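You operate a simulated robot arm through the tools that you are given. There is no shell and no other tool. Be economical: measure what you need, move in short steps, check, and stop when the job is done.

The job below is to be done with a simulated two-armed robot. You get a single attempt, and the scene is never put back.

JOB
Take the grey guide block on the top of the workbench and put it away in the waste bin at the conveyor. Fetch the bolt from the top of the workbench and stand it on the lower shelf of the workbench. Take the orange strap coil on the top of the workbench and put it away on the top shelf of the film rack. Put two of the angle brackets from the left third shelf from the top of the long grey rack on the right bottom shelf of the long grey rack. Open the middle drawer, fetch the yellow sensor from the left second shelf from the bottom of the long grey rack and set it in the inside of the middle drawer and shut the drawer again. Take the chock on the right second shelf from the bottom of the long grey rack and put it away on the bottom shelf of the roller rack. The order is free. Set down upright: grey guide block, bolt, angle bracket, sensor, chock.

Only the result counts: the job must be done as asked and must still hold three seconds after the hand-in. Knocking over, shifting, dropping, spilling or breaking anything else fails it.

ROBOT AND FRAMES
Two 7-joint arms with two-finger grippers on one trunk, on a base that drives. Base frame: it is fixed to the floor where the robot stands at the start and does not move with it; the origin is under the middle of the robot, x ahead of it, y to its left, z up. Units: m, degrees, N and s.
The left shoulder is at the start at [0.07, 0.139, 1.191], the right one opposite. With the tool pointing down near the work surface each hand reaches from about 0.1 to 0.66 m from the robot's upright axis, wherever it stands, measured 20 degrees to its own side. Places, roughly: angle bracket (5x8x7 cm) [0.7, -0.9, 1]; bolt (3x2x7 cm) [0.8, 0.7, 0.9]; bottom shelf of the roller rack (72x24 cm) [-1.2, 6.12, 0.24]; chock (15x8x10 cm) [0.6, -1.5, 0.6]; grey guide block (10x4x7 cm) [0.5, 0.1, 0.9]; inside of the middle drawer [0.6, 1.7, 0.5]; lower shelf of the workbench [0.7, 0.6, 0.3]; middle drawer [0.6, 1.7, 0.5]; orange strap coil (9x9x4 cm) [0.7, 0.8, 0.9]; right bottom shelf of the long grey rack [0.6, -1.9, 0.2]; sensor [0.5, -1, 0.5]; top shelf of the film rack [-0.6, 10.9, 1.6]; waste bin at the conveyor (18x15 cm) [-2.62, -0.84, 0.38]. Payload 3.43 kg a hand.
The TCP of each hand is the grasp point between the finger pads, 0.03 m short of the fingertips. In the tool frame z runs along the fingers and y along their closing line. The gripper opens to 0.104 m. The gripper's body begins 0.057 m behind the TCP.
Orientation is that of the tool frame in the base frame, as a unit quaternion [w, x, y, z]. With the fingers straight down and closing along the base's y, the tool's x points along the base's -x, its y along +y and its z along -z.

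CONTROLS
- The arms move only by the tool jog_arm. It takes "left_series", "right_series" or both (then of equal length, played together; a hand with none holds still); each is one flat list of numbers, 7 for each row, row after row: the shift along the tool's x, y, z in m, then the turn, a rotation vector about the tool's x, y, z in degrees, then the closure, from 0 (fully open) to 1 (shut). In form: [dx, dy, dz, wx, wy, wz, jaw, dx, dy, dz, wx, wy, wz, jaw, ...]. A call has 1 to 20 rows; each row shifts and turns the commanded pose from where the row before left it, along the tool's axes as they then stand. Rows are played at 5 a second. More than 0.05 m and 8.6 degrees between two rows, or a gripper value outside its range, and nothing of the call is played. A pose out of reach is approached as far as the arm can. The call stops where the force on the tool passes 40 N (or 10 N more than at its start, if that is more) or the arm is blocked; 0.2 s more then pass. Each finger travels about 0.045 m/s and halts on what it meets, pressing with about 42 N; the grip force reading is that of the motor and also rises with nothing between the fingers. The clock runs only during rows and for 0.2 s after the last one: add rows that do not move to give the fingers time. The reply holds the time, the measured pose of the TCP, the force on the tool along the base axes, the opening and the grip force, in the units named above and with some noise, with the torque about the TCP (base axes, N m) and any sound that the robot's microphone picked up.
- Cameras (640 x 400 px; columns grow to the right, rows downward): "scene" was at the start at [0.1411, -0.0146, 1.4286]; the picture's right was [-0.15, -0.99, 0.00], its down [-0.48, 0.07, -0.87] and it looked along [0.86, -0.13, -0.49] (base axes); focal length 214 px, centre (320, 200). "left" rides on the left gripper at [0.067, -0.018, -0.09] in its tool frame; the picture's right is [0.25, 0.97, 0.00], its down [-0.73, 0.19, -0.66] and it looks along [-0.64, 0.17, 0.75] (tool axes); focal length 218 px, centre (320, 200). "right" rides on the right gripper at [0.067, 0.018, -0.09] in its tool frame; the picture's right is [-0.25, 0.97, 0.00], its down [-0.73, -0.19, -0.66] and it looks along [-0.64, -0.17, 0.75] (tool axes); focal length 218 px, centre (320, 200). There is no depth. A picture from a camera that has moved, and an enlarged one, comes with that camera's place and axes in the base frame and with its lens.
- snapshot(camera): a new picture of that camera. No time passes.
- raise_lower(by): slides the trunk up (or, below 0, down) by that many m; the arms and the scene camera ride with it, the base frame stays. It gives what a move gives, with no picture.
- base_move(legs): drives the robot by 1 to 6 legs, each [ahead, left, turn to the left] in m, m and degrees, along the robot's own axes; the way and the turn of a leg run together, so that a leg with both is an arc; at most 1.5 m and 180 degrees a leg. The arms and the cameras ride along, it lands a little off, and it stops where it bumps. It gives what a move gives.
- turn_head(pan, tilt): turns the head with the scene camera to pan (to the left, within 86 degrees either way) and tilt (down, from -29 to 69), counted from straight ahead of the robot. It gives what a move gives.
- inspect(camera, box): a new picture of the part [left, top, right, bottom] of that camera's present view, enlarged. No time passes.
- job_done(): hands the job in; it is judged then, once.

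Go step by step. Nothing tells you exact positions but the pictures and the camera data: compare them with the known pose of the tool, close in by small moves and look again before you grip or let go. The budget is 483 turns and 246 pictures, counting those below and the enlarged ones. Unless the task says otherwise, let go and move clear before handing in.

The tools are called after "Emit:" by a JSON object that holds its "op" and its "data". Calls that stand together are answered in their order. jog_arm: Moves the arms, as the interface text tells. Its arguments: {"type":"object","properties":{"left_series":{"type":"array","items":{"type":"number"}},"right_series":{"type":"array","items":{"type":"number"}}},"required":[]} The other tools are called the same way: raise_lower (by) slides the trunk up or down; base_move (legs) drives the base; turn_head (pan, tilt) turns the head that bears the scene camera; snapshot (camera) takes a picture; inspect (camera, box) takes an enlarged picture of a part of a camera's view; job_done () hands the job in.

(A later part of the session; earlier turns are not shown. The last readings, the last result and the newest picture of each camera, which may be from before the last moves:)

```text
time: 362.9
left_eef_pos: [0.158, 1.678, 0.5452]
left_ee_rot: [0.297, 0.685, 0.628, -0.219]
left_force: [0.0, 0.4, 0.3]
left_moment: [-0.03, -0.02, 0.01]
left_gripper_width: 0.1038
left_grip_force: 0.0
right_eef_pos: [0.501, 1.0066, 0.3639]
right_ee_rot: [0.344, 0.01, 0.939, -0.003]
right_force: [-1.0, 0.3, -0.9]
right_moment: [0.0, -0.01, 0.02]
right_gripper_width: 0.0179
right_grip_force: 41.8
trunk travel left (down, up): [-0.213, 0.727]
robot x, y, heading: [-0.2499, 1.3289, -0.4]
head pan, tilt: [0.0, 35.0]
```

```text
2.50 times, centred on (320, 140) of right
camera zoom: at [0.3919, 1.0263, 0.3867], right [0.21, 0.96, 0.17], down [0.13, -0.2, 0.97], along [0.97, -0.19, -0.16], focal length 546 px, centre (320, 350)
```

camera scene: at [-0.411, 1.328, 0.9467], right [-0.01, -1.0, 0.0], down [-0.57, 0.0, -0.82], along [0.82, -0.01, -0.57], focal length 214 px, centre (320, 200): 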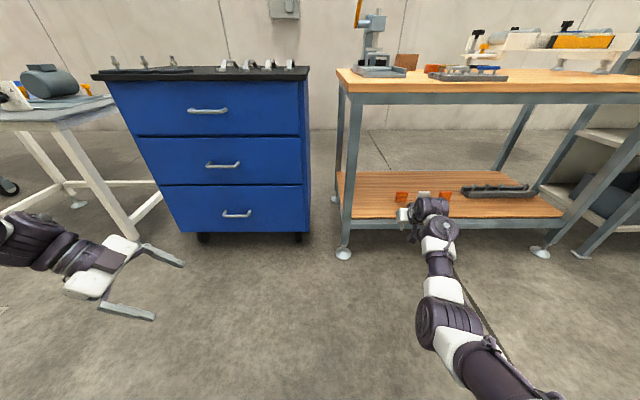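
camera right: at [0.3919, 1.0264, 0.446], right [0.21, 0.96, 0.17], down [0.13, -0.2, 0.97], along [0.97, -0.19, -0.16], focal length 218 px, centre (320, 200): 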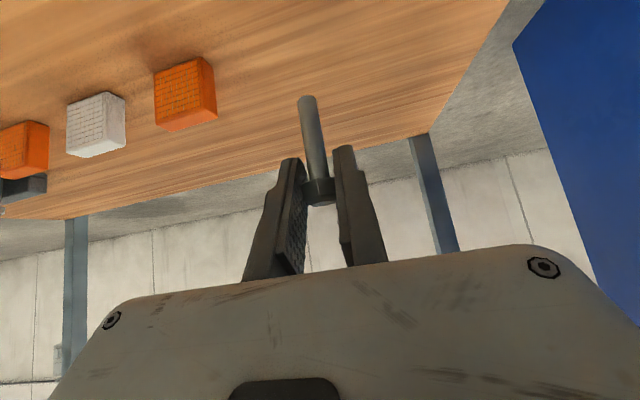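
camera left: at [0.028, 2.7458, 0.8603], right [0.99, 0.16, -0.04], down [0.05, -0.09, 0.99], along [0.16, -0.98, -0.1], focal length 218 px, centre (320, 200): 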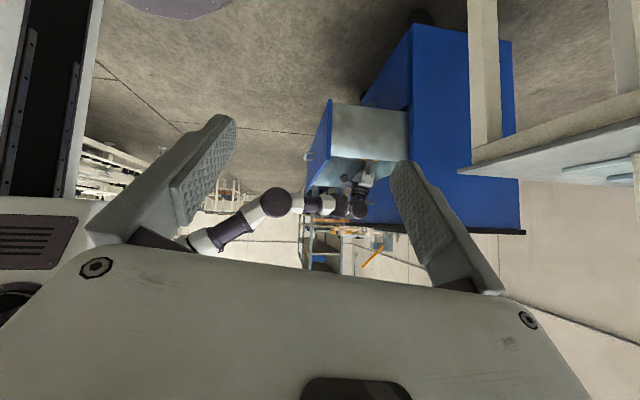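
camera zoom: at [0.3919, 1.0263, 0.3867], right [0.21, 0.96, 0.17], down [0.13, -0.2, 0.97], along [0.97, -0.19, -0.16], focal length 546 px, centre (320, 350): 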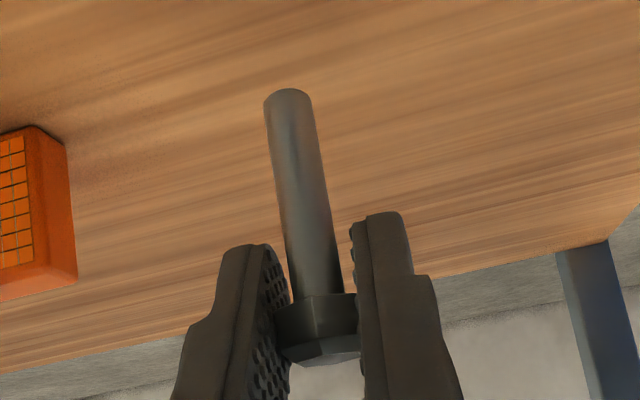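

Shelf surface ≈0.27; continue down 3.5 cm, then slowly.

Emit:
{"op": "jog_arm", "data": {"right_series": [0.0096, 0, 0.0115, 0, 0, 0, 1, 0.0064, 0, 0.0077, 0, 0, 0, 1, 0.0026, 0, 0.0031, 0, 0, 0, 1, 0.0026, 0, 0.0031, 0, 0, 0, 1, 0, 0, 0, 0, 0, 0, 1]}}

Emit:
{"op": "inspect", "data": {"camera": "right", "box": [240, 60, 400, 220]}}

```text
time: 364.1
left_eef_pos: [0.1574, 1.6783, 0.5473]
left_ee_rot: [0.298, 0.685, 0.628, -0.219]
left_force: [0.3, -0.9, -0.6]
left_moment: [-0.01, -0.01, -0.04]
left_gripper_width: 0.1038
left_grip_force: 0.0
right_eef_pos: [0.5004, 1.0065, 0.3306]
right_ee_rot: [0.344, 0.01, 0.939, -0.002]
right_force: [0.6, 0.7, -1.4]
right_moment: [0.0, 0.04, 0.01]
right_gripper_width: 0.0177
right_grip_force: 41.6
trunk travel left (down, up): [-0.213, 0.727]
robot x, y, heading: [-0.2522, 1.3249, -0.2]
head pan, tilt: [0.0, 35.0]
```

```text
2.50 times, centred on (320, 140) of right
camera zoom: at [0.3913, 1.0267, 0.3535], right [0.21, 0.96, 0.17], down [0.13, -0.2, 0.97], along [0.97, -0.19, -0.16], focal length 546 px, centre (320, 350)
```

zoom: 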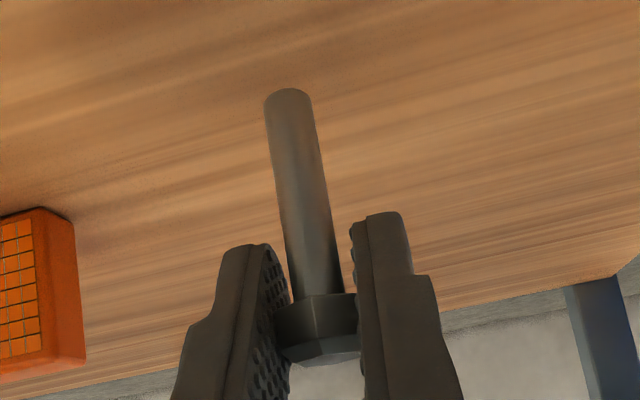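

Emit:
{"op": "jog_arm", "data": {"right_series": [0.0064, 0, 0.0077, 0, 0, 0, 1, 0.0026, 0, 0.0031, 0, 0, 0, 1, 0.0013, 0, 0.0015, 0, 0, 0, 1, 0.0013, 0, 0.0015, 0, 0, 0, 1, 0.0013, 0, 0.0015, 0, 0, 0, 1, 0, 0, 0, 0, 0, 0, 1]}}

```text
time: 365.5
left_eef_pos: [0.1584, 1.6789, 0.5463]
left_ee_rot: [0.298, 0.685, 0.628, -0.218]
left_force: [0.1, 0.5, 0.1]
left_moment: [-0.01, 0.03, -0.02]
left_gripper_width: 0.104
left_grip_force: 0.0
right_eef_pos: [0.5015, 1.0069, 0.3101]
right_ee_rot: [0.344, 0.011, 0.939, -0.003]
right_force: [-0.2, 0.2, -0.2]
right_moment: [-0.02, -0.02, 0.0]
right_gripper_width: 0.018
right_grip_force: 41.3
trunk travel left (down, up): [-0.213, 0.727]
robot x, y, heading: [-0.2523, 1.3274, -0.3]
head pan, tilt: [0.0, 35.0]
```

Emit:
{"op": "jog_arm", "data": {"right_series": [0.0013, 0, 0.0015, 0, 0, 0, 1, 0.0013, 0, 0.0015, 0, 0, 0, 1, 0.0013, 0, 0.0015, 0, 0, 0, 1, 0, 0, 0, 0, 0, 0, 1]}}

Emit:
{"op": "inspect", "data": {"camera": "right", "box": [240, 60, 400, 220]}}

```text
time: 366.5
left_eef_pos: [0.1578, 1.6791, 0.5473]
left_ee_rot: [0.297, 0.685, 0.628, -0.218]
left_force: [0.1, -0.2, -0.4]
left_moment: [0.02, 0.02, 0.02]
left_gripper_width: 0.1041
left_grip_force: 0.1
right_eef_pos: [0.5012, 1.0062, 0.305]
right_ee_rot: [0.346, 0.01, 0.938, -0.003]
right_force: [-1.4, -0.5, 5.4]
right_moment: [-0.02, 0.06, 0.02]
right_gripper_width: 0.0178
right_grip_force: 42.1
trunk travel left (down, up): [-0.213, 0.727]
robot x, y, heading: [-0.2506, 1.3304, -0.2]
head pan, tilt: [0.0, 35.0]
```

```text
2.50 times, centred on (320, 140) of right
camera zoom: at [0.393, 1.0266, 0.3282], right [0.21, 0.96, 0.17], down [0.12, -0.2, 0.97], along [0.97, -0.19, -0.16], focal length 546 px, centre (320, 350)
```

zoom: 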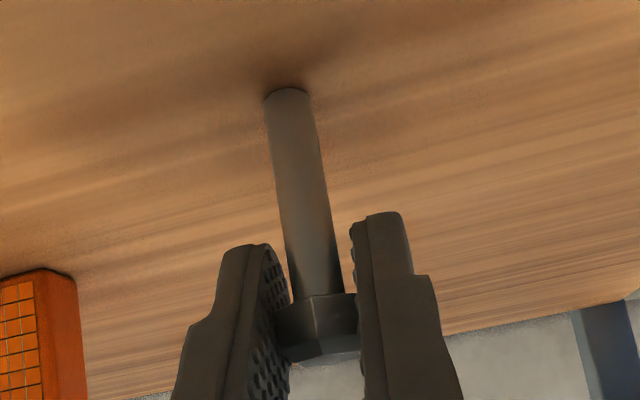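

Contact. Press a touch more, then open slowly.

Emit:
{"op": "jog_arm", "data": {"right_series": [0.0006, 0, 0.0008, 0, 0, 0, 1, 0, 0, 0, 0, 0, 0, 0.8, 0, 0, 0, 0, 0, 0, 0.75, 0, 0, 0, 0, 0, 0, 0.7, 0, 0, 0, 0, 0, 0, 0.65, 0, 0, 0, 0, 0, 0, 0.6, 0, 0, 0, 0, 0, 0, 0.55, 0, 0, 0, 0, 0, 0, 0.5, 0, 0, 0, 0, 0, 0, 0.4]}}

Emit:
{"op": "inspect", "data": {"camera": "right", "box": [240, 60, 400, 220]}}

```text
time: 368.5
left_eef_pos: [0.1575, 1.6795, 0.5461]
left_ee_rot: [0.297, 0.686, 0.628, -0.219]
left_force: [-0.2, 1.0, 0.3]
left_moment: [0.03, -0.01, 0.01]
left_gripper_width: 0.1038
left_grip_force: 0.2
right_eef_pos: [0.5014, 1.0077, 0.3032]
right_ee_rot: [0.344, 0.01, 0.939, -0.002]
right_force: [0.8, -0.1, 0.8]
right_moment: [0.0, -0.01, -0.02]
right_gripper_width: 0.0625
right_grip_force: 0.2
trunk travel left (down, up): [-0.213, 0.727]
robot x, y, heading: [-0.2501, 1.3317, -0.4]
head pan, tilt: [0.0, 35.0]
```

```text
2.50 times, centred on (320, 140) of right
camera zoom: at [0.3926, 1.0267, 0.326], right [0.21, 0.96, 0.17], down [0.13, -0.2, 0.97], along [0.97, -0.19, -0.16], focal length 546 px, centre (320, 350)
```

zoom: 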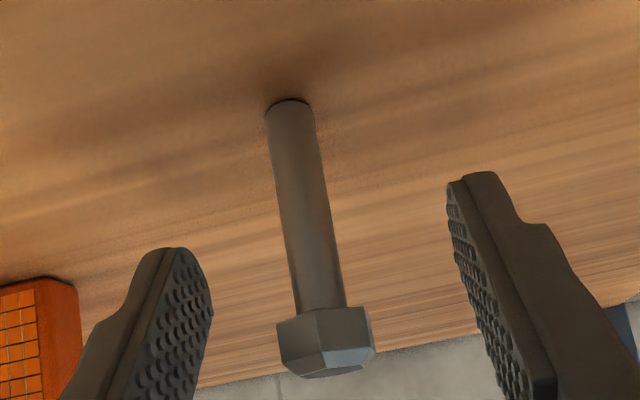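

The bolt stands. Back out straight.

Emit:
{"op": "base_move", "data": {"legs": [[-0.35, 0, 0]]}}

Emit:
{"op": "snapshot", "data": {"camera": "scene"}}

```text
time: 370.8
left_eef_pos: [-0.1886, 1.6824, 0.546]
left_ee_rot: [0.298, 0.685, 0.628, -0.218]
left_force: [-0.4, -0.7, 0.0]
left_moment: [0.0, 0.02, -0.01]
left_gripper_width: 0.1041
left_grip_force: 0.0
right_eef_pos: [0.1552, 1.0087, 0.3025]
right_ee_rot: [0.345, 0.01, 0.938, -0.002]
right_force: [-0.1, 0.5, 0.2]
right_moment: [0.01, 0.01, -0.01]
right_gripper_width: 0.0622
right_grip_force: 0.0
trunk travel left (down, up): [-0.213, 0.727]
robot x, y, heading: [-0.5972, 1.3297, -0.2]
head pan, tilt: [0.0, 35.0]
```

```text
84 pictures are left
camera scene: at [-0.4582, 1.3283, 0.9467], right [0.0, -1.0, 0.0], down [-0.57, 0.0, -0.82], along [0.82, 0.0, -0.57], focal length 214 px, centre (320, 200)
```

scene: 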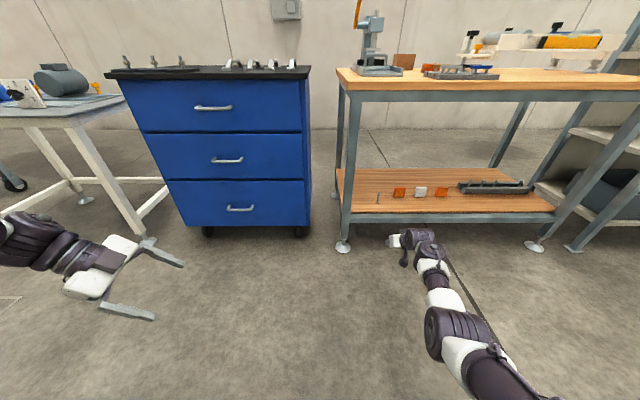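

Bolt stands on the lower shelf. Now the coil: approach diagonally (heading +40°) from the right to keep clear of the pliers tray. Raise trunk and position.

Emit:
{"op": "raise_lower", "data": {"by": 0.4}}

Emit:
{"op": "raise_lower", "data": {"by": 0.3}}

Emit:
{"op": "base_move", "data": {"legs": [[0.15, -1.07, 0], [0, 0, 40]]}}

Emit:
{"op": "jog_arm", "data": {"right_series": [0, 0, 0, 0, 0, 0, 0, 0, 0, 0, 0, 0, 0, 0, 0, 0, 0, 0, 0, 0, 0]}}

Emit:
{"op": "snapshot", "data": {"camera": "scene"}}

```text
time: 374.6
left_eef_pos: [-0.1896, 1.6809, 0.947]
left_ee_rot: [0.297, 0.685, 0.628, -0.218]
left_force: [1.1, -0.9, 0.4]
left_moment: [0.01, -0.01, 0.0]
left_gripper_width: 0.104
left_grip_force: 0.1
right_eef_pos: [0.155, 1.0081, 0.7026]
right_ee_rot: [0.344, 0.01, 0.939, -0.002]
right_force: [0.2, -0.3, 1.0]
right_moment: [0.0, 0.0, 0.0]
right_gripper_width: 0.0625
right_grip_force: 0.0
trunk travel left (down, up): [-0.613, 0.327]
robot x, y, heading: [-0.5991, 1.3362, -0.0]
head pan, tilt: [0.0, 35.0]
```

```text
time: 377.6
left_eef_pos: [-0.1899, 1.6812, 1.246]
left_ee_rot: [0.298, 0.685, 0.628, -0.218]
left_force: [-0.5, 0.4, -0.1]
left_moment: [0.03, 0.0, 0.01]
left_gripper_width: 0.104
left_grip_force: 0.1
right_eef_pos: [0.1555, 1.0091, 1.0022]
right_ee_rot: [0.345, 0.009, 0.939, -0.002]
right_force: [-0.1, -0.1, -0.4]
right_moment: [0.0, 0.0, 0.03]
right_gripper_width: 0.0627
right_grip_force: 0.1
trunk travel left (down, up): [-0.913, 0.027]
robot x, y, heading: [-0.5965, 1.3282, -0.4]
head pan, tilt: [0.0, 35.0]
```

```text
time: 385.0
left_eef_pos: [-0.3685, 0.8004, 1.2459]
left_ee_rot: [0.355, 0.425, 0.827, -0.101]
left_force: [0.2, 0.0, 0.0]
left_moment: [0.0, 0.01, 0.01]
left_gripper_width: 0.1039
left_grip_force: 0.0
right_eef_pos: [0.3291, 0.5139, 1.0021]
right_ee_rot: [0.324, -0.315, 0.884, 0.117]
right_force: [0.0, 0.2, -0.8]
right_moment: [-0.02, 0.01, -0.01]
right_gripper_width: 0.0625
right_grip_force: 0.0
trunk travel left (down, up): [-0.913, 0.027]
robot x, y, heading: [-0.4521, 0.2679, 40.4]
head pan, tilt: [0.0, 35.0]
```

```text
time: 385.8
left_eef_pos: [-0.3703, 0.7998, 1.2451]
left_ee_rot: [0.356, 0.424, 0.826, -0.102]
left_force: [0.3, 1.3, 0.2]
left_moment: [-0.01, 0.0, -0.01]
left_gripper_width: 0.1038
left_grip_force: 0.1
right_eef_pos: [0.3286, 0.5132, 1.0033]
right_ee_rot: [0.325, -0.315, 0.884, 0.116]
right_force: [0.2, -0.7, 0.1]
right_moment: [-0.01, -0.01, 0.03]
right_gripper_width: 0.1041
right_grip_force: 0.0
trunk travel left (down, up): [-0.913, 0.027]
robot x, y, heading: [-0.4486, 0.2702, 40.2]
head pan, tilt: [0.0, 35.0]
```

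```text
83 pictures are left
camera scene: at [-0.3458, 0.3567, 1.6466], right [0.65, -0.76, 0.0], down [-0.44, -0.37, -0.82], along [0.63, 0.53, -0.57], focal length 214 px, centre (320, 200)
```

scene: 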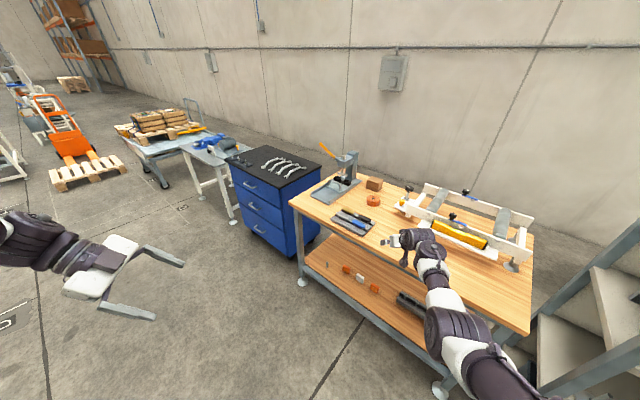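

Emit:
{"op": "base_move", "data": {"legs": [[0.33, -0.006, 0]]}}

Emit:
{"op": "snapshot", "data": {"camera": "right"}}

Emit:
{"op": "inspect", "data": {"camera": "scene", "box": [240, 130, 480, 290]}}

```text
time: 388.0
left_eef_pos: [-0.1144, 1.0128, 1.2469]
left_ee_rot: [0.356, 0.423, 0.827, -0.099]
left_force: [-1.1, 0.0, 0.0]
left_moment: [-0.02, -0.03, 0.02]
left_gripper_width: 0.1041
left_grip_force: 0.0
right_eef_pos: [0.5853, 0.7284, 1.0047]
right_ee_rot: [0.325, -0.318, 0.883, 0.118]
right_force: [0.3, 0.7, -0.1]
right_moment: [-0.01, 0.01, 0.02]
right_gripper_width: 0.1042
right_grip_force: 0.0
trunk travel left (down, up): [-0.913, 0.027]
robot x, y, heading: [-0.1948, 0.4845, 40.5]
head pan, tilt: [0.0, 35.0]
```

```text
82 pictures are left
camera right: at [0.4893, 0.6727, 1.0273], right [-0.47, 0.87, 0.17], down [0.22, -0.07, 0.97], along [0.86, 0.49, -0.16], focal length 218 px, centre (320, 200)
```

right: 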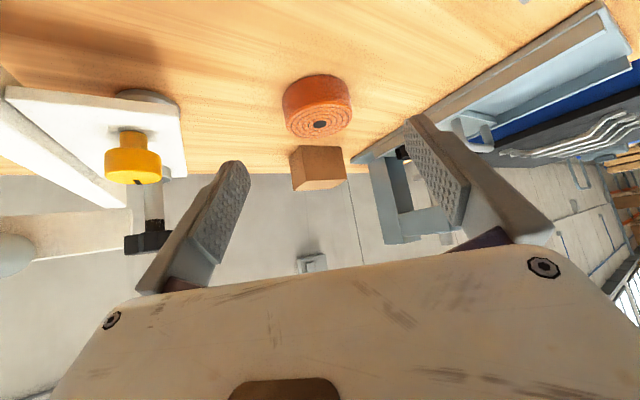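

```text
2.50 times, centred on (360, 210) of scene
camera zoom: at [-0.0889, 0.5682, 1.6469], right [0.65, -0.76, 0.0], down [-0.43, -0.37, -0.82], along [0.62, 0.53, -0.57], focal length 536 px, centre (220, 175)
```

zoom: 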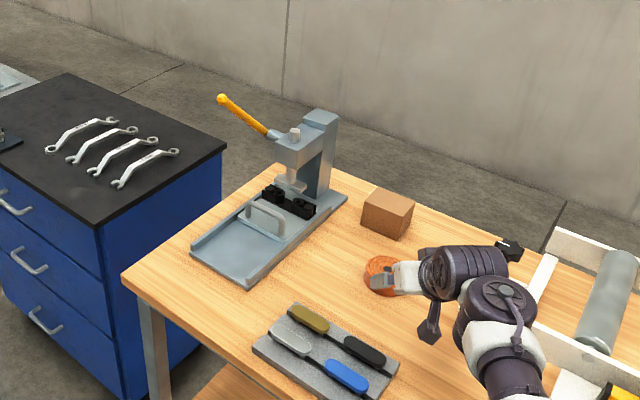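

Coil centre ≈(0.687,0.803). Move above it.

Emit:
{"op": "base_move", "data": {"legs": [[0.125, -0.009, 0]]}}

Emit:
{"op": "jog_arm", "data": {"right_series": [0.0129, 0, 0.0153, 0, 0, 0, 0, 0.0129, 0, 0.0153, 0, 0, 0, 0, 0.0064, 0, 0.0077, 0, 0, 0, 0, 0, 0, 0, 0, 0, 0, 0]}}

Emit:
{"op": "snapshot", "data": {"camera": "right"}}

```text
time: 389.3
left_eef_pos: [-0.0148, 1.087, 1.2475]
left_ee_rot: [0.355, 0.424, 0.827, -0.1]
left_force: [-0.2, 0.1, 0.4]
left_moment: [0.01, -0.03, -0.01]
left_gripper_width: 0.1041
left_grip_force: 0.1
right_eef_pos: [0.686, 0.8034, 1.0033]
right_ee_rot: [0.326, -0.317, 0.883, 0.118]
right_force: [-0.3, -0.6, 0.6]
right_moment: [-0.01, 0.01, -0.02]
right_gripper_width: 0.104
right_grip_force: 0.0
trunk travel left (down, up): [-0.913, 0.027]
robot x, y, heading: [-0.0947, 0.5563, 40.6]
head pan, tilt: [0.0, 35.0]
```

```text
time: 390.3
left_eef_pos: [-0.0118, 1.0879, 1.2459]
left_ee_rot: [0.355, 0.422, 0.828, -0.101]
left_force: [0.7, -0.1, -0.2]
left_moment: [0.01, 0.01, -0.01]
left_gripper_width: 0.104
left_grip_force: 0.1
right_eef_pos: [0.6879, 0.8055, 0.9521]
right_ee_rot: [0.324, -0.317, 0.884, 0.117]
right_force: [0.5, -0.1, 0.0]
right_moment: [0.01, 0.01, -0.02]
right_gripper_width: 0.1042
right_grip_force: 0.0
trunk travel left (down, up): [-0.913, 0.027]
robot x, y, heading: [-0.0875, 0.5536, 40.7]
head pan, tilt: [0.0, 35.0]
```

```text
80 pictures are left
camera right: at [0.5924, 0.7495, 0.9754], right [-0.47, 0.87, 0.17], down [0.22, -0.07, 0.97], along [0.85, 0.49, -0.16], focal length 218 px, centre (320, 200)
```

right: 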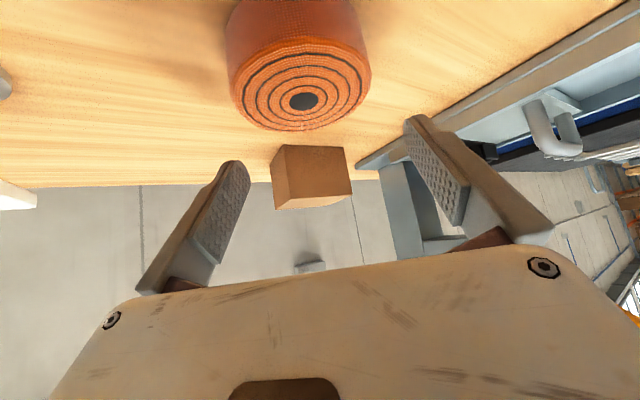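

Aligned within 2 mm. Descend with force watch and close.

Emit:
{"op": "jog_arm", "data": {"right_series": [0.0096, 0, 0.0115, 0, 0, 0, 0, 0.0096, 0, 0.0115, 0, 0, 0, 0, 0.0096, 0, 0.0115, 0, 0, 0, 0, 0.0077, 0, 0.0092, 0, 0, 0, 0, 0, 0, 0, 0, 0, 0, 0]}}

Emit:
{"op": "snapshot", "data": {"camera": "right"}}

```text
time: 391.5
left_eef_pos: [-0.0117, 1.089, 1.2458]
left_ee_rot: [0.355, 0.422, 0.828, -0.1]
left_force: [0.1, -0.1, 0.5]
left_moment: [-0.01, 0.0, 0.0]
left_gripper_width: 0.1039
left_grip_force: 0.0
right_eef_pos: [0.6736, 0.7976, 0.9058]
right_ee_rot: [0.324, -0.317, 0.884, 0.117]
right_force: [-0.6, -0.1, 0.0]
right_moment: [0.0, -0.01, -0.03]
right_gripper_width: 0.1037
right_grip_force: 0.0
right hand out of reach, approached as far as the arm can: row 2, 3, 4
trunk travel left (down, up): [-0.913, 0.027]
robot x, y, heading: [-0.0895, 0.5548, 40.5]
head pan, tilt: [0.0, 35.0]
```

```text
79 pictures are left
camera right: at [0.5776, 0.7417, 0.9289], right [-0.47, 0.87, 0.17], down [0.22, -0.06, 0.97], along [0.85, 0.49, -0.16], focal length 218 px, centre (320, 200)
```

right: 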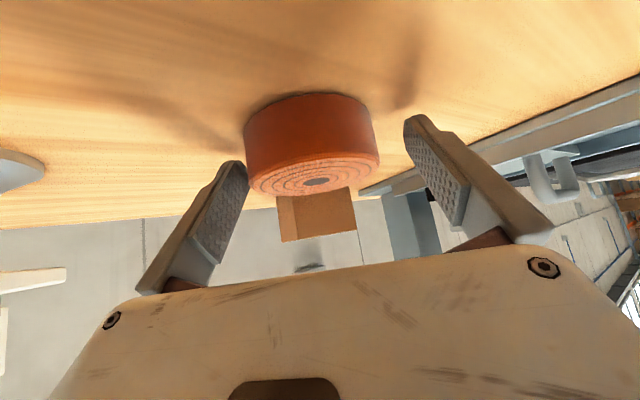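

The arm's reach limited the descent. Lift, nudge the base, then lower by trunk instead.

Emit:
{"op": "jog_arm", "data": {"right_series": [-0.0161, 0, -0.0192, 0, 0, 0, 0, -0.0161, 0, -0.0192, 0, 0, 0, 0, 0, 0, 0, 0, 0, 0, 0]}}

Emit:
{"op": "base_move", "data": {"legs": [[0.015, -0.003, 0]]}}

Emit:
{"op": "snapshot", "data": {"camera": "right"}}

```text
time: 392.3
left_eef_pos: [-0.0139, 1.0899, 1.245]
left_ee_rot: [0.356, 0.422, 0.828, -0.1]
left_force: [-0.5, 0.8, -0.4]
left_moment: [-0.02, -0.02, -0.01]
left_gripper_width: 0.1041
left_grip_force: 0.1
right_eef_pos: [0.6707, 0.7981, 0.9557]
right_ee_rot: [0.323, -0.318, 0.883, 0.117]
right_force: [-0.6, 0.5, -0.4]
right_moment: [-0.02, -0.01, -0.04]
right_gripper_width: 0.1042
right_grip_force: 0.0
right hand out of reach, approached as far as the arm can: row 1
trunk travel left (down, up): [-0.913, 0.027]
robot x, y, heading: [-0.0895, 0.5559, 40.6]
head pan, tilt: [0.0, 35.0]
```

```text
time: 393.1
left_eef_pos: [-0.0029, 1.0946, 1.2478]
left_ee_rot: [0.356, 0.424, 0.827, -0.099]
left_force: [-0.3, 0.3, 0.0]
left_moment: [0.04, -0.07, 0.05]
left_gripper_width: 0.1039
left_grip_force: 0.0
right_eef_pos: [0.6836, 0.8024, 0.9588]
right_ee_rot: [0.326, -0.318, 0.882, 0.118]
right_force: [-0.4, 0.4, 0.4]
right_moment: [-0.04, -0.04, -0.04]
right_gripper_width: 0.104
right_grip_force: 0.0
trunk travel left (down, up): [-0.913, 0.027]
robot x, y, heading: [-0.0745, 0.5652, 40.7]
head pan, tilt: [0.0, 35.0]
```

```text
78 pictures are left
camera right: at [0.588, 0.747, 0.9817], right [-0.47, 0.87, 0.17], down [0.22, -0.07, 0.97], along [0.85, 0.49, -0.16], focal length 218 px, centre (320, 200)
```

right: 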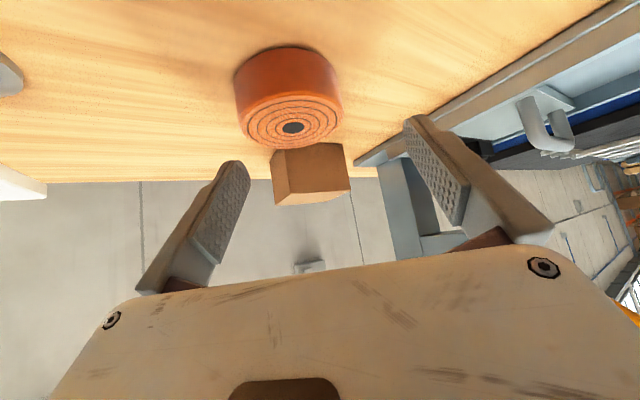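

The coil got nudged to about (0.72,0.81), still flat. Restore a better arm posture (hand higher relative to the trunk) and re-measure.

Emit:
{"op": "jog_arm", "data": {"right_series": [-0.0257, 0, -0.0306, 0, 0, 0, 0, -0.0257, 0, -0.0306, 0, 0, 0, 0, -0.0257, 0, -0.0306, 0, 0, 0, 0, -0.0257, 0, -0.0306, 0, 0, 0, 0, 0, 0, 0, 0, 0, 0, 0]}}

Emit:
{"op": "raise_lower", "data": {"by": -0.12}}

Emit:
{"op": "snapshot", "data": {"camera": "right"}}

```text
time: 394.3
left_eef_pos: [0.0004, 1.0955, 1.2471]
left_ee_rot: [0.356, 0.422, 0.828, -0.1]
left_force: [0.1, 0.0, 0.0]
left_moment: [-0.01, 0.01, -0.02]
left_gripper_width: 0.1042
left_grip_force: 0.1
right_eef_pos: [0.6878, 0.8024, 1.118]
right_ee_rot: [0.324, -0.318, 0.883, 0.118]
right_force: [0.4, 0.3, -0.2]
right_moment: [-0.03, -0.01, 0.0]
right_gripper_width: 0.104
right_grip_force: 0.0
trunk travel left (down, up): [-0.913, 0.027]
robot x, y, heading: [-0.0788, 0.5672, 40.7]
head pan, tilt: [0.0, 35.0]
```

```text
time: 395.8
left_eef_pos: [0.0014, 1.0954, 1.1263]
left_ee_rot: [0.355, 0.423, 0.828, -0.101]
left_force: [0.3, 0.3, 0.3]
left_moment: [-0.01, 0.01, 0.01]
left_gripper_width: 0.1039
left_grip_force: 0.0
right_eef_pos: [0.6863, 0.8029, 0.9967]
right_ee_rot: [0.323, -0.319, 0.883, 0.119]
right_force: [-0.4, 0.1, -1.0]
right_moment: [0.01, -0.02, -0.01]
right_gripper_width: 0.104
right_grip_force: 0.0
trunk travel left (down, up): [-0.793, 0.147]
robot x, y, heading: [-0.0767, 0.5646, 40.4]
head pan, tilt: [0.0, 35.0]
```

```text
77 pictures are left
camera right: at [0.5907, 0.7475, 1.0205], right [-0.47, 0.87, 0.17], down [0.22, -0.06, 0.97], along [0.85, 0.49, -0.16], focal length 218 px, centre (320, 200)
```

right: 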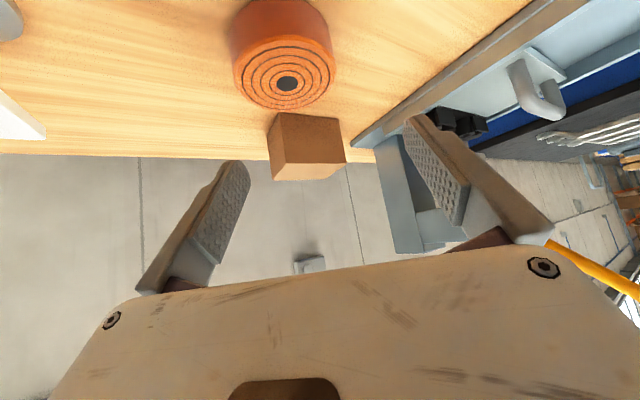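

Coil now at (0.726,0.8135). Re-centre with the base and verify.

Emit:
{"op": "base_move", "data": {"legs": [[0.037, -0.018, 0]]}}

Emit:
{"op": "jog_arm", "data": {"right_series": [0.0129, 0, 0.0153, 0, 0, 0, 0, 0.0129, 0, 0.0153, 0, 0, 0, 0, 0, 0, 0, 0, 0, 0, 0]}}

Emit:
{"op": "snapshot", "data": {"camera": "right"}}

```text
time: 396.7
left_eef_pos: [0.035, 1.1031, 1.1278]
left_ee_rot: [0.358, 0.423, 0.827, -0.099]
left_force: [-0.8, 0.4, -0.6]
left_moment: [0.0, -0.06, 0.04]
left_gripper_width: 0.1038
left_grip_force: 0.0
right_eef_pos: [0.7197, 0.8117, 1.0012]
right_ee_rot: [0.326, -0.317, 0.883, 0.117]
right_force: [-0.7, 0.2, 0.5]
right_moment: [0.02, 0.0, 0.0]
right_gripper_width: 0.104
right_grip_force: 0.0
trunk travel left (down, up): [-0.793, 0.147]
robot x, y, heading: [-0.0405, 0.5714, 40.7]
head pan, tilt: [0.0, 35.0]
```

```text
time: 397.5
left_eef_pos: [0.0414, 1.1058, 1.1261]
left_ee_rot: [0.355, 0.422, 0.828, -0.101]
left_force: [0.2, -0.1, 0.3]
left_moment: [0.0, 0.01, -0.04]
left_gripper_width: 0.104
left_grip_force: 0.1
right_eef_pos: [0.7261, 0.8133, 0.9553]
right_ee_rot: [0.323, -0.318, 0.883, 0.118]
right_force: [0.1, 1.8, 0.2]
right_moment: [0.0, 0.04, 0.02]
right_gripper_width: 0.1041
right_grip_force: 0.0
trunk travel left (down, up): [-0.793, 0.147]
robot x, y, heading: [-0.0369, 0.5726, 40.6]
head pan, tilt: [0.0, 35.0]
```

```text
76 pictures are left
camera right: at [0.6306, 0.7571, 0.9785], right [-0.47, 0.87, 0.17], down [0.23, -0.06, 0.97], along [0.85, 0.49, -0.17], focal length 218 px, centre (320, 200)
```

right: 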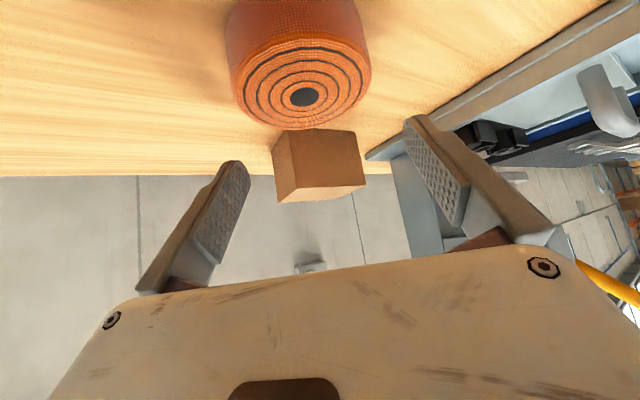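

Centred. Descend 6 cm slowly.

Emit:
{"op": "jog_arm", "data": {"right_series": [0.0077, 0, 0.0092, 0, 0, 0, 0, 0.0077, 0, 0.0092, 0, 0, 0, 0, 0.0077, 0, 0.0092, 0, 0, 0, 0, 0.0077, 0, 0.0092, 0, 0, 0, 0, 0.0071, 0, 0.0084, 0, 0, 0, 0, 0, 0, 0, 0, 0, 0, 0]}}

Emit:
{"op": "snapshot", "data": {"camera": "right"}}

```text
time: 398.9
left_eef_pos: [0.0397, 1.1056, 1.1261]
left_ee_rot: [0.355, 0.423, 0.828, -0.1]
left_force: [-0.3, -0.5, -0.1]
left_moment: [-0.01, 0.02, 0.0]
left_gripper_width: 0.1039
left_grip_force: 0.0
right_eef_pos: [0.7255, 0.8127, 0.898]
right_ee_rot: [0.324, -0.318, 0.883, 0.118]
right_force: [-0.5, 0.0, -0.5]
right_moment: [0.0, 0.02, 0.01]
right_gripper_width: 0.104
right_grip_force: 0.1
trunk travel left (down, up): [-0.793, 0.147]
robot x, y, heading: [-0.0407, 0.5729, 40.6]
head pan, tilt: [0.0, 35.0]
```

```text
75 pictures are left
camera right: at [0.6291, 0.7576, 0.9211], right [-0.47, 0.87, 0.17], down [0.22, -0.06, 0.97], along [0.85, 0.49, -0.16], focal length 218 px, centre (320, 200)
```

right: 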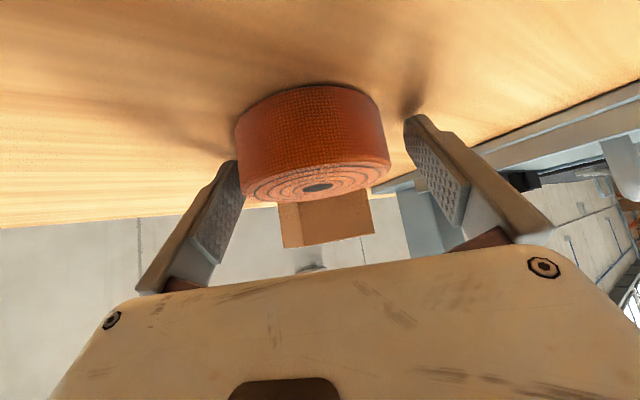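

Coil is between the fingers. Close.

Emit:
{"op": "jog_arm", "data": {"right_series": [0, 0, 0, 0, 0, 0, 0.1, 0, 0, 0, 0, 0, 0, 0.3, 0, 0, 0, 0, 0, 0, 0.6, 0, 0, 0, 0, 0, 0, 1, 0, 0, 0, 0, 0, 0, 1, 0, 0, 0, 0, 0, 0, 1]}}

Emit:
{"op": "jog_arm", "data": {"right_series": [-0.0129, 0, -0.0153, 0, 0, 0, 1, -0.0193, 0, -0.023, 0, 0, 0, 1, -0.0193, 0, -0.023, 0, 0, 0, 1, 0, 0, 0, 0, 0, 0, 1]}}

Emit:
{"op": "snapshot", "data": {"camera": "right"}}

```text
time: 400.3
left_eef_pos: [0.0416, 1.1057, 1.127]
left_ee_rot: [0.355, 0.422, 0.828, -0.1]
left_force: [-0.3, 0.4, 0.4]
left_moment: [0.01, 0.03, 0.01]
left_gripper_width: 0.1041
left_grip_force: 0.0
right_eef_pos: [0.7254, 0.8139, 0.8966]
right_ee_rot: [0.324, -0.318, 0.883, 0.118]
right_force: [0.1, -0.5, 0.5]
right_moment: [-0.03, 0.03, 0.01]
right_gripper_width: 0.0813
right_grip_force: 41.5
trunk travel left (down, up): [-0.793, 0.147]
robot x, y, heading: [-0.0393, 0.5755, 40.6]
head pan, tilt: [0.0, 35.0]
```

```text
time: 401.3
left_eef_pos: [0.0398, 1.1055, 1.1267]
left_ee_rot: [0.355, 0.422, 0.828, -0.101]
left_force: [-0.7, 0.9, 0.2]
left_moment: [0.0, 0.02, 0.04]
left_gripper_width: 0.1039
left_grip_force: 0.1
right_eef_pos: [0.7241, 0.8137, 0.9756]
right_ee_rot: [0.324, -0.318, 0.883, 0.119]
right_force: [-0.4, 0.6, -1.4]
right_moment: [0.0, 0.04, 0.01]
right_gripper_width: 0.0815
right_grip_force: 42.2
trunk travel left (down, up): [-0.793, 0.147]
robot x, y, heading: [-0.038, 0.5718, 40.6]
head pan, tilt: [0.0, 35.0]
```

```text
74 pictures are left
camera right: at [0.6289, 0.757, 0.9987], right [-0.47, 0.87, 0.17], down [0.22, -0.06, 0.97], along [0.85, 0.49, -0.16], focal length 218 px, centre (320, 200)
```

right: 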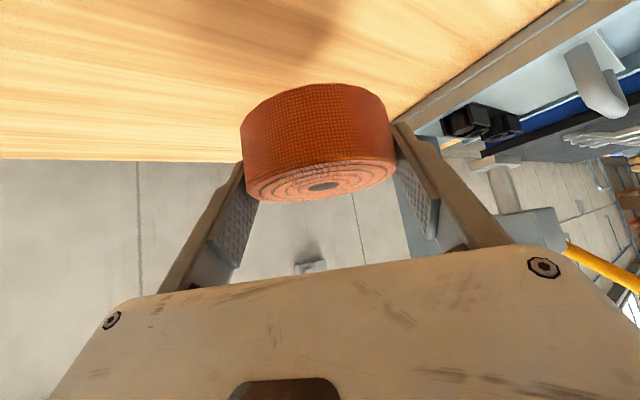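

Held, but off-centre (chord 8.1 cm). I'll set it back down and regrip 1.8 cm further forward for safety.

Emit:
{"op": "jog_arm", "data": {"right_series": [0.0193, 0, 0.023, 0, 0, 0, 1, 0.0193, 0, 0.023, 0, 0, 0, 1, 0.0122, 0, 0.0145, 0, 0, 0, 1, 0, 0, 0, 0, 0, 0, 1, 0, 0, 0, 0, 0, 0, 0, 0, 0, 0, 0, 0, 0, 0, 0, 0, 0, 0, 0, 0, 0, -0.0069, 0, 0.0058, 0, 0, 0, 0, -0.0069, 0, 0.0058, 0, 0, 0, 0, 0, 0, 0, 0, 0, 0, 0, 0, 0, 0, 0, 0, 0, 0.3, 0, 0, 0, 0, 0, 0, 1, 0, 0, 0, 0, 0, 0, 1, 0, 0, 0, 0, 0, 0, 1]}}

```text
time: 404.3
left_eef_pos: [0.0405, 1.1056, 1.1269]
left_ee_rot: [0.355, 0.422, 0.828, -0.1]
left_force: [-0.3, -0.1, 0.0]
left_moment: [0.01, -0.01, 0.02]
left_gripper_width: 0.1041
left_grip_force: 0.1
right_eef_pos: [0.7393, 0.8243, 0.8984]
right_ee_rot: [0.325, -0.317, 0.883, 0.117]
right_force: [0.5, 0.3, -0.6]
right_moment: [-0.07, -0.08, 0.01]
right_gripper_width: 0.0791
right_grip_force: 41.6
trunk travel left (down, up): [-0.793, 0.147]
robot x, y, heading: [-0.0429, 0.5708, 40.4]
head pan, tilt: [0.0, 35.0]
```

The coil is ~8.3 cm wide; the first grip was nearly central. Open, move back 1.1 cm, regrip, lift.

Emit:
{"op": "jog_arm", "data": {"right_series": [0, 0, 0, 0, 0, 0, 0, 0, 0, 0, 0, 0, 0, 0, 0, 0, 0, 0, 0, 0, 0, 0.0084, 0, -0.0071, 0, 0, 0, 0, 0, 0, 0, 0, 0, 0, 0, 0, 0, 0, 0, 0, 0, 0.3, 0, 0, 0, 0, 0, 0, 1, 0, 0, 0, 0, 0, 0, 1, 0, 0, 0, 0, 0, 0, 1, -0.0129, 0, -0.0153, 0, 0, 0, 1, -0.0193, 0, -0.023, 0, 0, 0, 1, -0.0257, 0, -0.0306, 0, 0, 0, 1, 0, 0, 0, 0, 0, 0, 1]}}

Emit:
{"op": "snapshot", "data": {"camera": "right"}}

```text
time: 407.1
left_eef_pos: [0.0408, 1.1054, 1.1252]
left_ee_rot: [0.355, 0.423, 0.828, -0.101]
left_force: [0.0, -0.1, -1.0]
left_moment: [0.04, 0.03, -0.02]
left_gripper_width: 0.1038
left_grip_force: 0.0
right_eef_pos: [0.7316, 0.819, 0.9876]
right_ee_rot: [0.323, -0.318, 0.883, 0.118]
right_force: [-0.1, 0.3, -1.4]
right_moment: [-0.03, 0.02, 0.01]
right_gripper_width: 0.0805
right_grip_force: 42.2
trunk travel left (down, up): [-0.793, 0.147]
robot x, y, heading: [-0.0395, 0.5732, 40.5]
head pan, tilt: [0.0, 35.0]
```

```text
73 pictures are left
camera right: at [0.6358, 0.7618, 1.0115], right [-0.47, 0.87, 0.17], down [0.22, -0.07, 0.97], along [0.85, 0.49, -0.16], focal length 218 px, centre (320, 200)
```

right: 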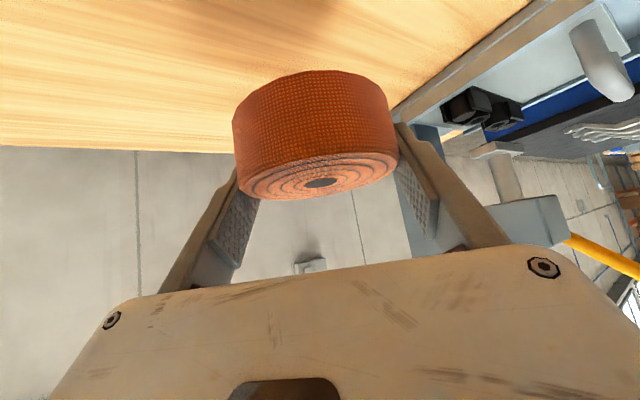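

Good grip. Back off, turn toward +y and look along the way.

Emit:
{"op": "base_move", "data": {"legs": [[-0.6, 0, 0], [0, 0, 50]]}}

Emit:
{"op": "turn_head", "data": {"pan": 5, "tilt": 8}}

Emit:
{"op": "snapshot", "data": {"camera": "scene"}}

```text
time: 412.7
left_eef_pos: [-0.8561, 0.5796, 1.1262]
left_ee_rot: [0.364, 0.026, 0.929, 0.061]
left_force: [0.6, 0.4, 0.6]
left_moment: [0.02, 0.02, 0.0]
left_gripper_width: 0.1039
left_grip_force: 0.1
right_eef_pos: [-0.1959, 0.9337, 0.9873]
right_ee_rot: [-0.242, 0.666, -0.662, -0.245]
right_force: [-0.4, 0.4, -2.2]
right_moment: [-0.02, 0.01, -0.03]
right_gripper_width: 0.0805
right_grip_force: 41.7
trunk travel left (down, up): [-0.793, 0.147]
robot x, y, heading: [-0.4931, 0.1838, 91.6]
head pan, tilt: [0.0, 35.0]
```

```text
time: 413.6
left_eef_pos: [-0.857, 0.5781, 1.1259]
left_ee_rot: [0.364, 0.025, 0.929, 0.062]
left_force: [-0.2, -0.6, 0.3]
left_moment: [0.05, -0.01, -0.02]
left_gripper_width: 0.1038
left_grip_force: 0.0
right_eef_pos: [-0.1975, 0.9341, 0.9877]
right_ee_rot: [-0.242, 0.667, -0.661, -0.245]
right_force: [-0.5, 0.2, -2.1]
right_moment: [-0.01, -0.03, 0.01]
right_gripper_width: 0.0807
right_grip_force: 42.0
trunk travel left (down, up): [-0.793, 0.147]
robot x, y, heading: [-0.4978, 0.1801, 91.6]
head pan, tilt: [5.0, 8.0]
```

```text
72 pictures are left
camera scene: at [-0.5037, 0.3234, 1.5699], right [0.99, 0.11, 0.0], down [0.02, -0.14, -0.99], along [-0.11, 0.98, -0.14], focal length 214 px, centre (320, 200)
```

scene: 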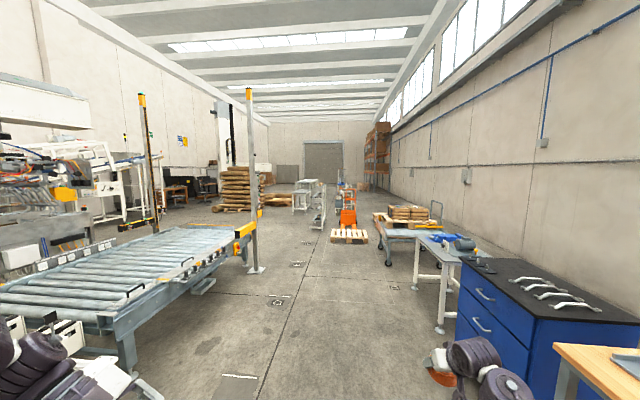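

The aisle is clear. Drive ahead to y≈3.3, x≈−0.85, and look again.

Emit:
{"op": "base_move", "data": {"legs": [[1.5, 0.2, -1], [1.5, 0.1, 0]]}}

Emit:
{"op": "snapshot", "data": {"camera": "scene"}}

Emit:
{"op": "inspect", "data": {"camera": "scene", "box": [240, 130, 440, 270]}}

```text
refused: leg 1 is longer than a leg can be; nothing moved
```

```text
71 pictures are left
camera scene: at [-0.5037, 0.3234, 1.5699], right [0.99, 0.11, 0.0], down [0.02, -0.14, -0.99], along [-0.11, 0.98, -0.14], focal length 214 px, centre (320, 200)
```

scene: 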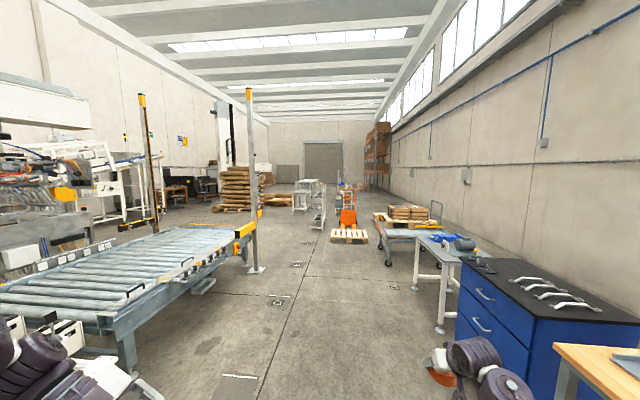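

```text
2.86 times, centred on (340, 200) of scene
camera zoom: at [-0.5037, 0.3234, 1.5699], right [0.99, 0.11, 0.0], down [0.02, -0.14, -0.99], along [-0.11, 0.98, -0.14], focal length 613 px, centre (263, 200)
```

zoom: 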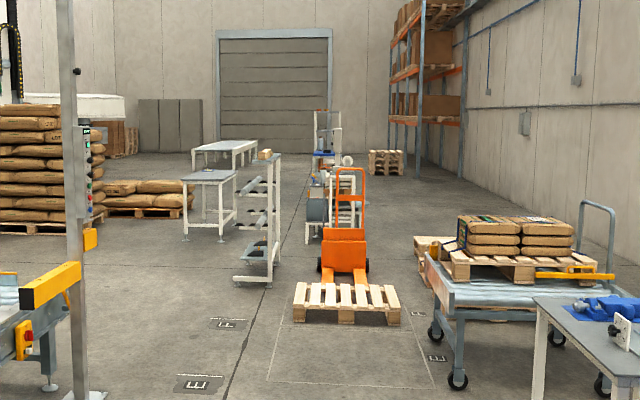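

Route: pass left of the narrow roller rack (x≈−1.65), since the pallet jack blocks the right. Drive in legs.

Emit:
{"op": "base_move", "data": {"legs": [[0, 0, -1.6], [1.04, 0.28, 0], [1.04, 0.28, 0], [1.04, 0.28, 0]]}}

Emit:
{"op": "snapshot", "data": {"camera": "scene"}}

```text
time: 428.0
left_eef_pos: [-1.6019, 3.3083, 1.1257]
left_ee_rot: [0.363, 0.026, 0.93, 0.044]
left_force: [0.5, -0.7, -0.5]
left_moment: [0.04, 0.0, 0.01]
left_gripper_width: 0.104
left_grip_force: 0.0
right_eef_pos: [-0.9511, 3.6867, 0.9996]
right_ee_rot: [-0.243, 0.665, -0.658, -0.256]
right_force: [-0.7, 1.1, -0.9]
right_moment: [0.02, 0.04, -0.01]
right_gripper_width: 0.0805
right_grip_force: 41.8
trunk travel left (down, up): [-0.793, 0.147]
robot x, y, heading: [-1.2539, 2.9452, 91.9]
head pan, tilt: [5.0, 8.0]
stopped in leg 4: the robot was blocked; the commanded pose is now the measured one
```

```text
69 pictures are left
camera scene: at [-1.2503, 3.0631, 1.5729], right [0.99, 0.12, -0.01], down [0.0, -0.12, -0.99], along [-0.12, 0.99, -0.12], focal length 214 px, centre (320, 200)
```

scene: 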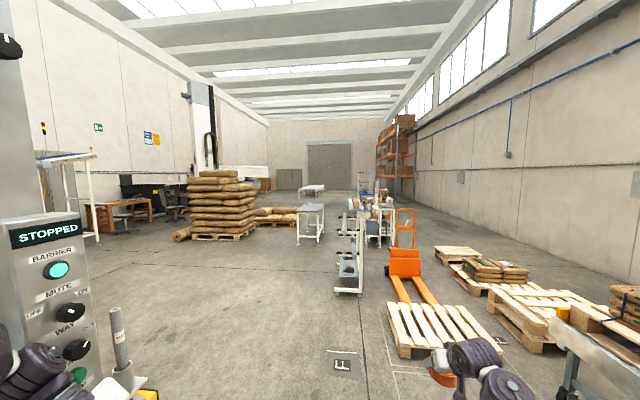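

The left arm touched the control post. Back off and steer further right around it.

Emit:
{"op": "base_move", "data": {"legs": [[-0.12, -0.05, 0], [0, -0.4, -1.9]]}}

Emit:
{"op": "inspect", "data": {"camera": "scene", "box": [0, 150, 320, 400]}}

```text
time: 428.7
left_eef_pos: [-1.6011, 3.3092, 1.1239]
left_ee_rot: [0.364, 0.027, 0.93, 0.043]
left_force: [0.1, -0.4, -0.3]
left_moment: [0.02, 0.02, -0.04]
left_gripper_width: 0.104
left_grip_force: 0.0
right_eef_pos: [-0.9532, 3.6865, 0.9945]
right_ee_rot: [-0.242, 0.666, -0.658, -0.253]
right_force: [0.3, -0.5, -1.9]
right_moment: [-0.04, 0.0, 0.01]
right_gripper_width: 0.0808
right_grip_force: 41.8
trunk travel left (down, up): [-0.793, 0.147]
robot x, y, heading: [-1.2488, 2.946, 92.1]
head pan, tilt: [5.0, 8.0]
stopped in leg 1: the robot was blocked; the commanded pose is now the measured one
```

```text
1.60 times, centred on (160, 275) of scene
camera zoom: at [-1.2514, 3.0668, 1.5716], right [0.99, 0.12, -0.01], down [0.01, -0.13, -0.99], along [-0.12, 0.98, -0.13], focal length 343 px, centre (576, 80)
```

zoom: 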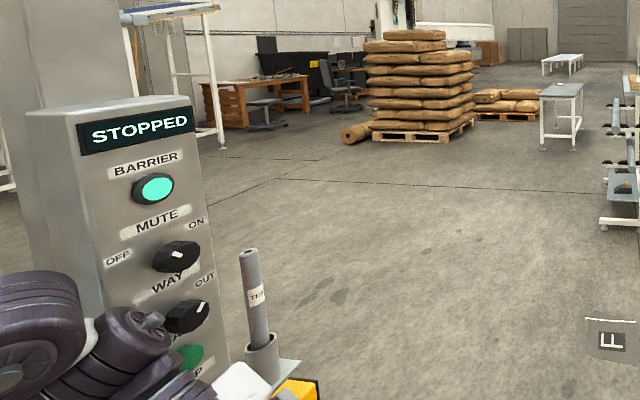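

The left arm is against the panel; move straight right away from it.

Emit:
{"op": "base_move", "data": {"legs": [[0, -0.08, 0]]}}

Emit:
{"op": "inspect", "data": {"camera": "scene", "box": [0, 150, 320, 400]}}

```text
time: 429.8
left_eef_pos: [-1.538, 3.3283, 1.1125]
left_ee_rot: [0.371, 0.022, 0.928, 0.036]
left_force: [-1.0, -0.2, -0.5]
left_moment: [-0.04, -0.04, -0.01]
left_gripper_width: 0.1038
left_grip_force: 0.1
right_eef_pos: [-0.8863, 3.7037, 0.9875]
right_ee_rot: [-0.241, 0.67, -0.658, -0.244]
right_force: [-1.2, -0.3, -2.5]
right_moment: [-0.03, -0.02, -0.01]
right_gripper_width: 0.0807
right_grip_force: 41.9
trunk travel left (down, up): [-0.793, 0.147]
robot x, y, heading: [-1.1781, 2.9471, 91.9]
head pan, tilt: [5.0, 8.0]
```

```text
1.60 times, centred on (160, 275) of scene
camera zoom: at [-1.1935, 3.0911, 1.5694], right [0.99, 0.12, 0.0], down [0.02, -0.14, -0.99], along [-0.12, 0.98, -0.14], focal length 343 px, centre (576, 80)
```

zoom: 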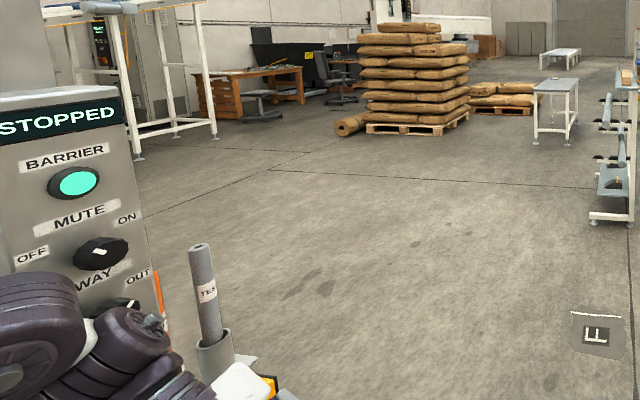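

Free, nothing disturbed. Move further right, tuck the left arm closer, and continue forward.

Emit:
{"op": "base_move", "data": {"legs": [[0, -0.22, -1.9], [1.1, 0.0, 0], [0.4, 0.6, 0]]}}

Emit:
{"op": "snapshot", "data": {"camera": "scene"}}

```text
time: 440.1
left_eef_pos: [-1.8987, 4.8142, 1.1149]
left_ee_rot: [0.369, 0.033, 0.928, 0.034]
left_force: [0.5, -0.2, -0.5]
left_moment: [0.01, -0.03, -0.02]
left_gripper_width: 0.1043
left_grip_force: 0.0
right_eef_pos: [-1.2404, 5.1766, 0.9888]
right_ee_rot: [0.244, -0.661, 0.666, 0.243]
right_force: [0.2, -0.3, -2.1]
right_moment: [0.0, -0.02, 0.0]
right_gripper_width: 0.0805
right_grip_force: 42.0
trunk travel left (down, up): [-0.793, 0.147]
robot x, y, heading: [-1.5495, 4.4298, 90.7]
head pan, tilt: [5.0, 8.0]
```

```text
66 pictures are left
camera scene: at [-1.5568, 4.5696, 1.57], right [1.0, 0.1, 0.0], down [0.01, -0.14, -0.99], along [-0.1, 0.99, -0.14], focal length 214 px, centre (320, 200)
```

scene: 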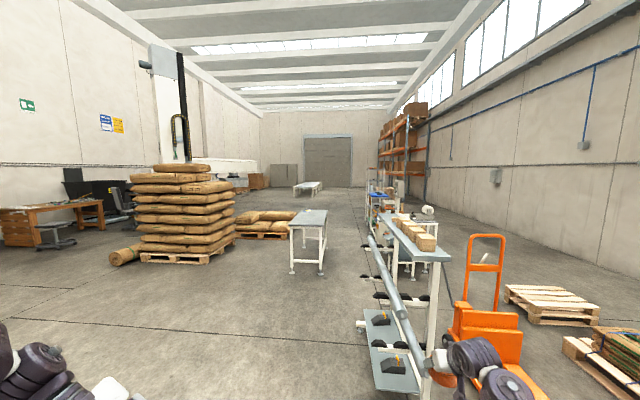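

The roller rack is right ahead-right, with two chocks already on its bottom shelf. Go around it on the left.

Emit:
{"op": "base_move", "data": {"legs": [[0, 0.37, -0.7], [1.4, 0, 0], [1.05, 0, 0], [0, -0.6, 0]]}}

Emit:
{"op": "snapshot", "data": {"camera": "scene"}}

```text
time: 456.9
left_eef_pos: [-1.7377, 7.2706, 1.1145]
left_ee_rot: [0.37, 0.023, 0.928, 0.037]
left_force: [0.2, 0.1, 0.0]
left_moment: [-0.02, 0.02, -0.04]
left_gripper_width: 0.1039
left_grip_force: 0.1
right_eef_pos: [-1.0871, 7.6446, 0.9868]
right_ee_rot: [-0.242, 0.669, -0.659, -0.246]
right_force: [-0.1, -0.1, -1.6]
right_moment: [0.0, 0.0, 0.0]
right_gripper_width: 0.0806
right_grip_force: 41.6
trunk travel left (down, up): [-0.793, 0.147]
robot x, y, heading: [-1.3794, 6.8886, 91.7]
head pan, tilt: [5.0, 8.0]
stopped in leg 4: the robot was blocked; the commanded pose is now the measured one
```

```text
65 pictures are left
camera scene: at [-1.3909, 7.0331, 1.57], right [0.99, 0.12, 0.0], down [0.02, -0.14, -0.99], along [-0.12, 0.98, -0.14], focal length 214 px, centre (320, 200)
```

scene: 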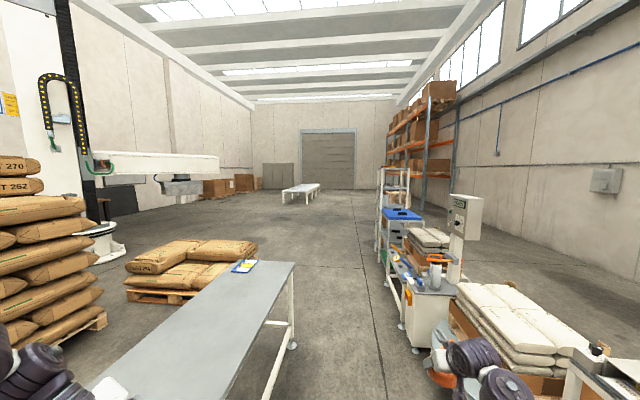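

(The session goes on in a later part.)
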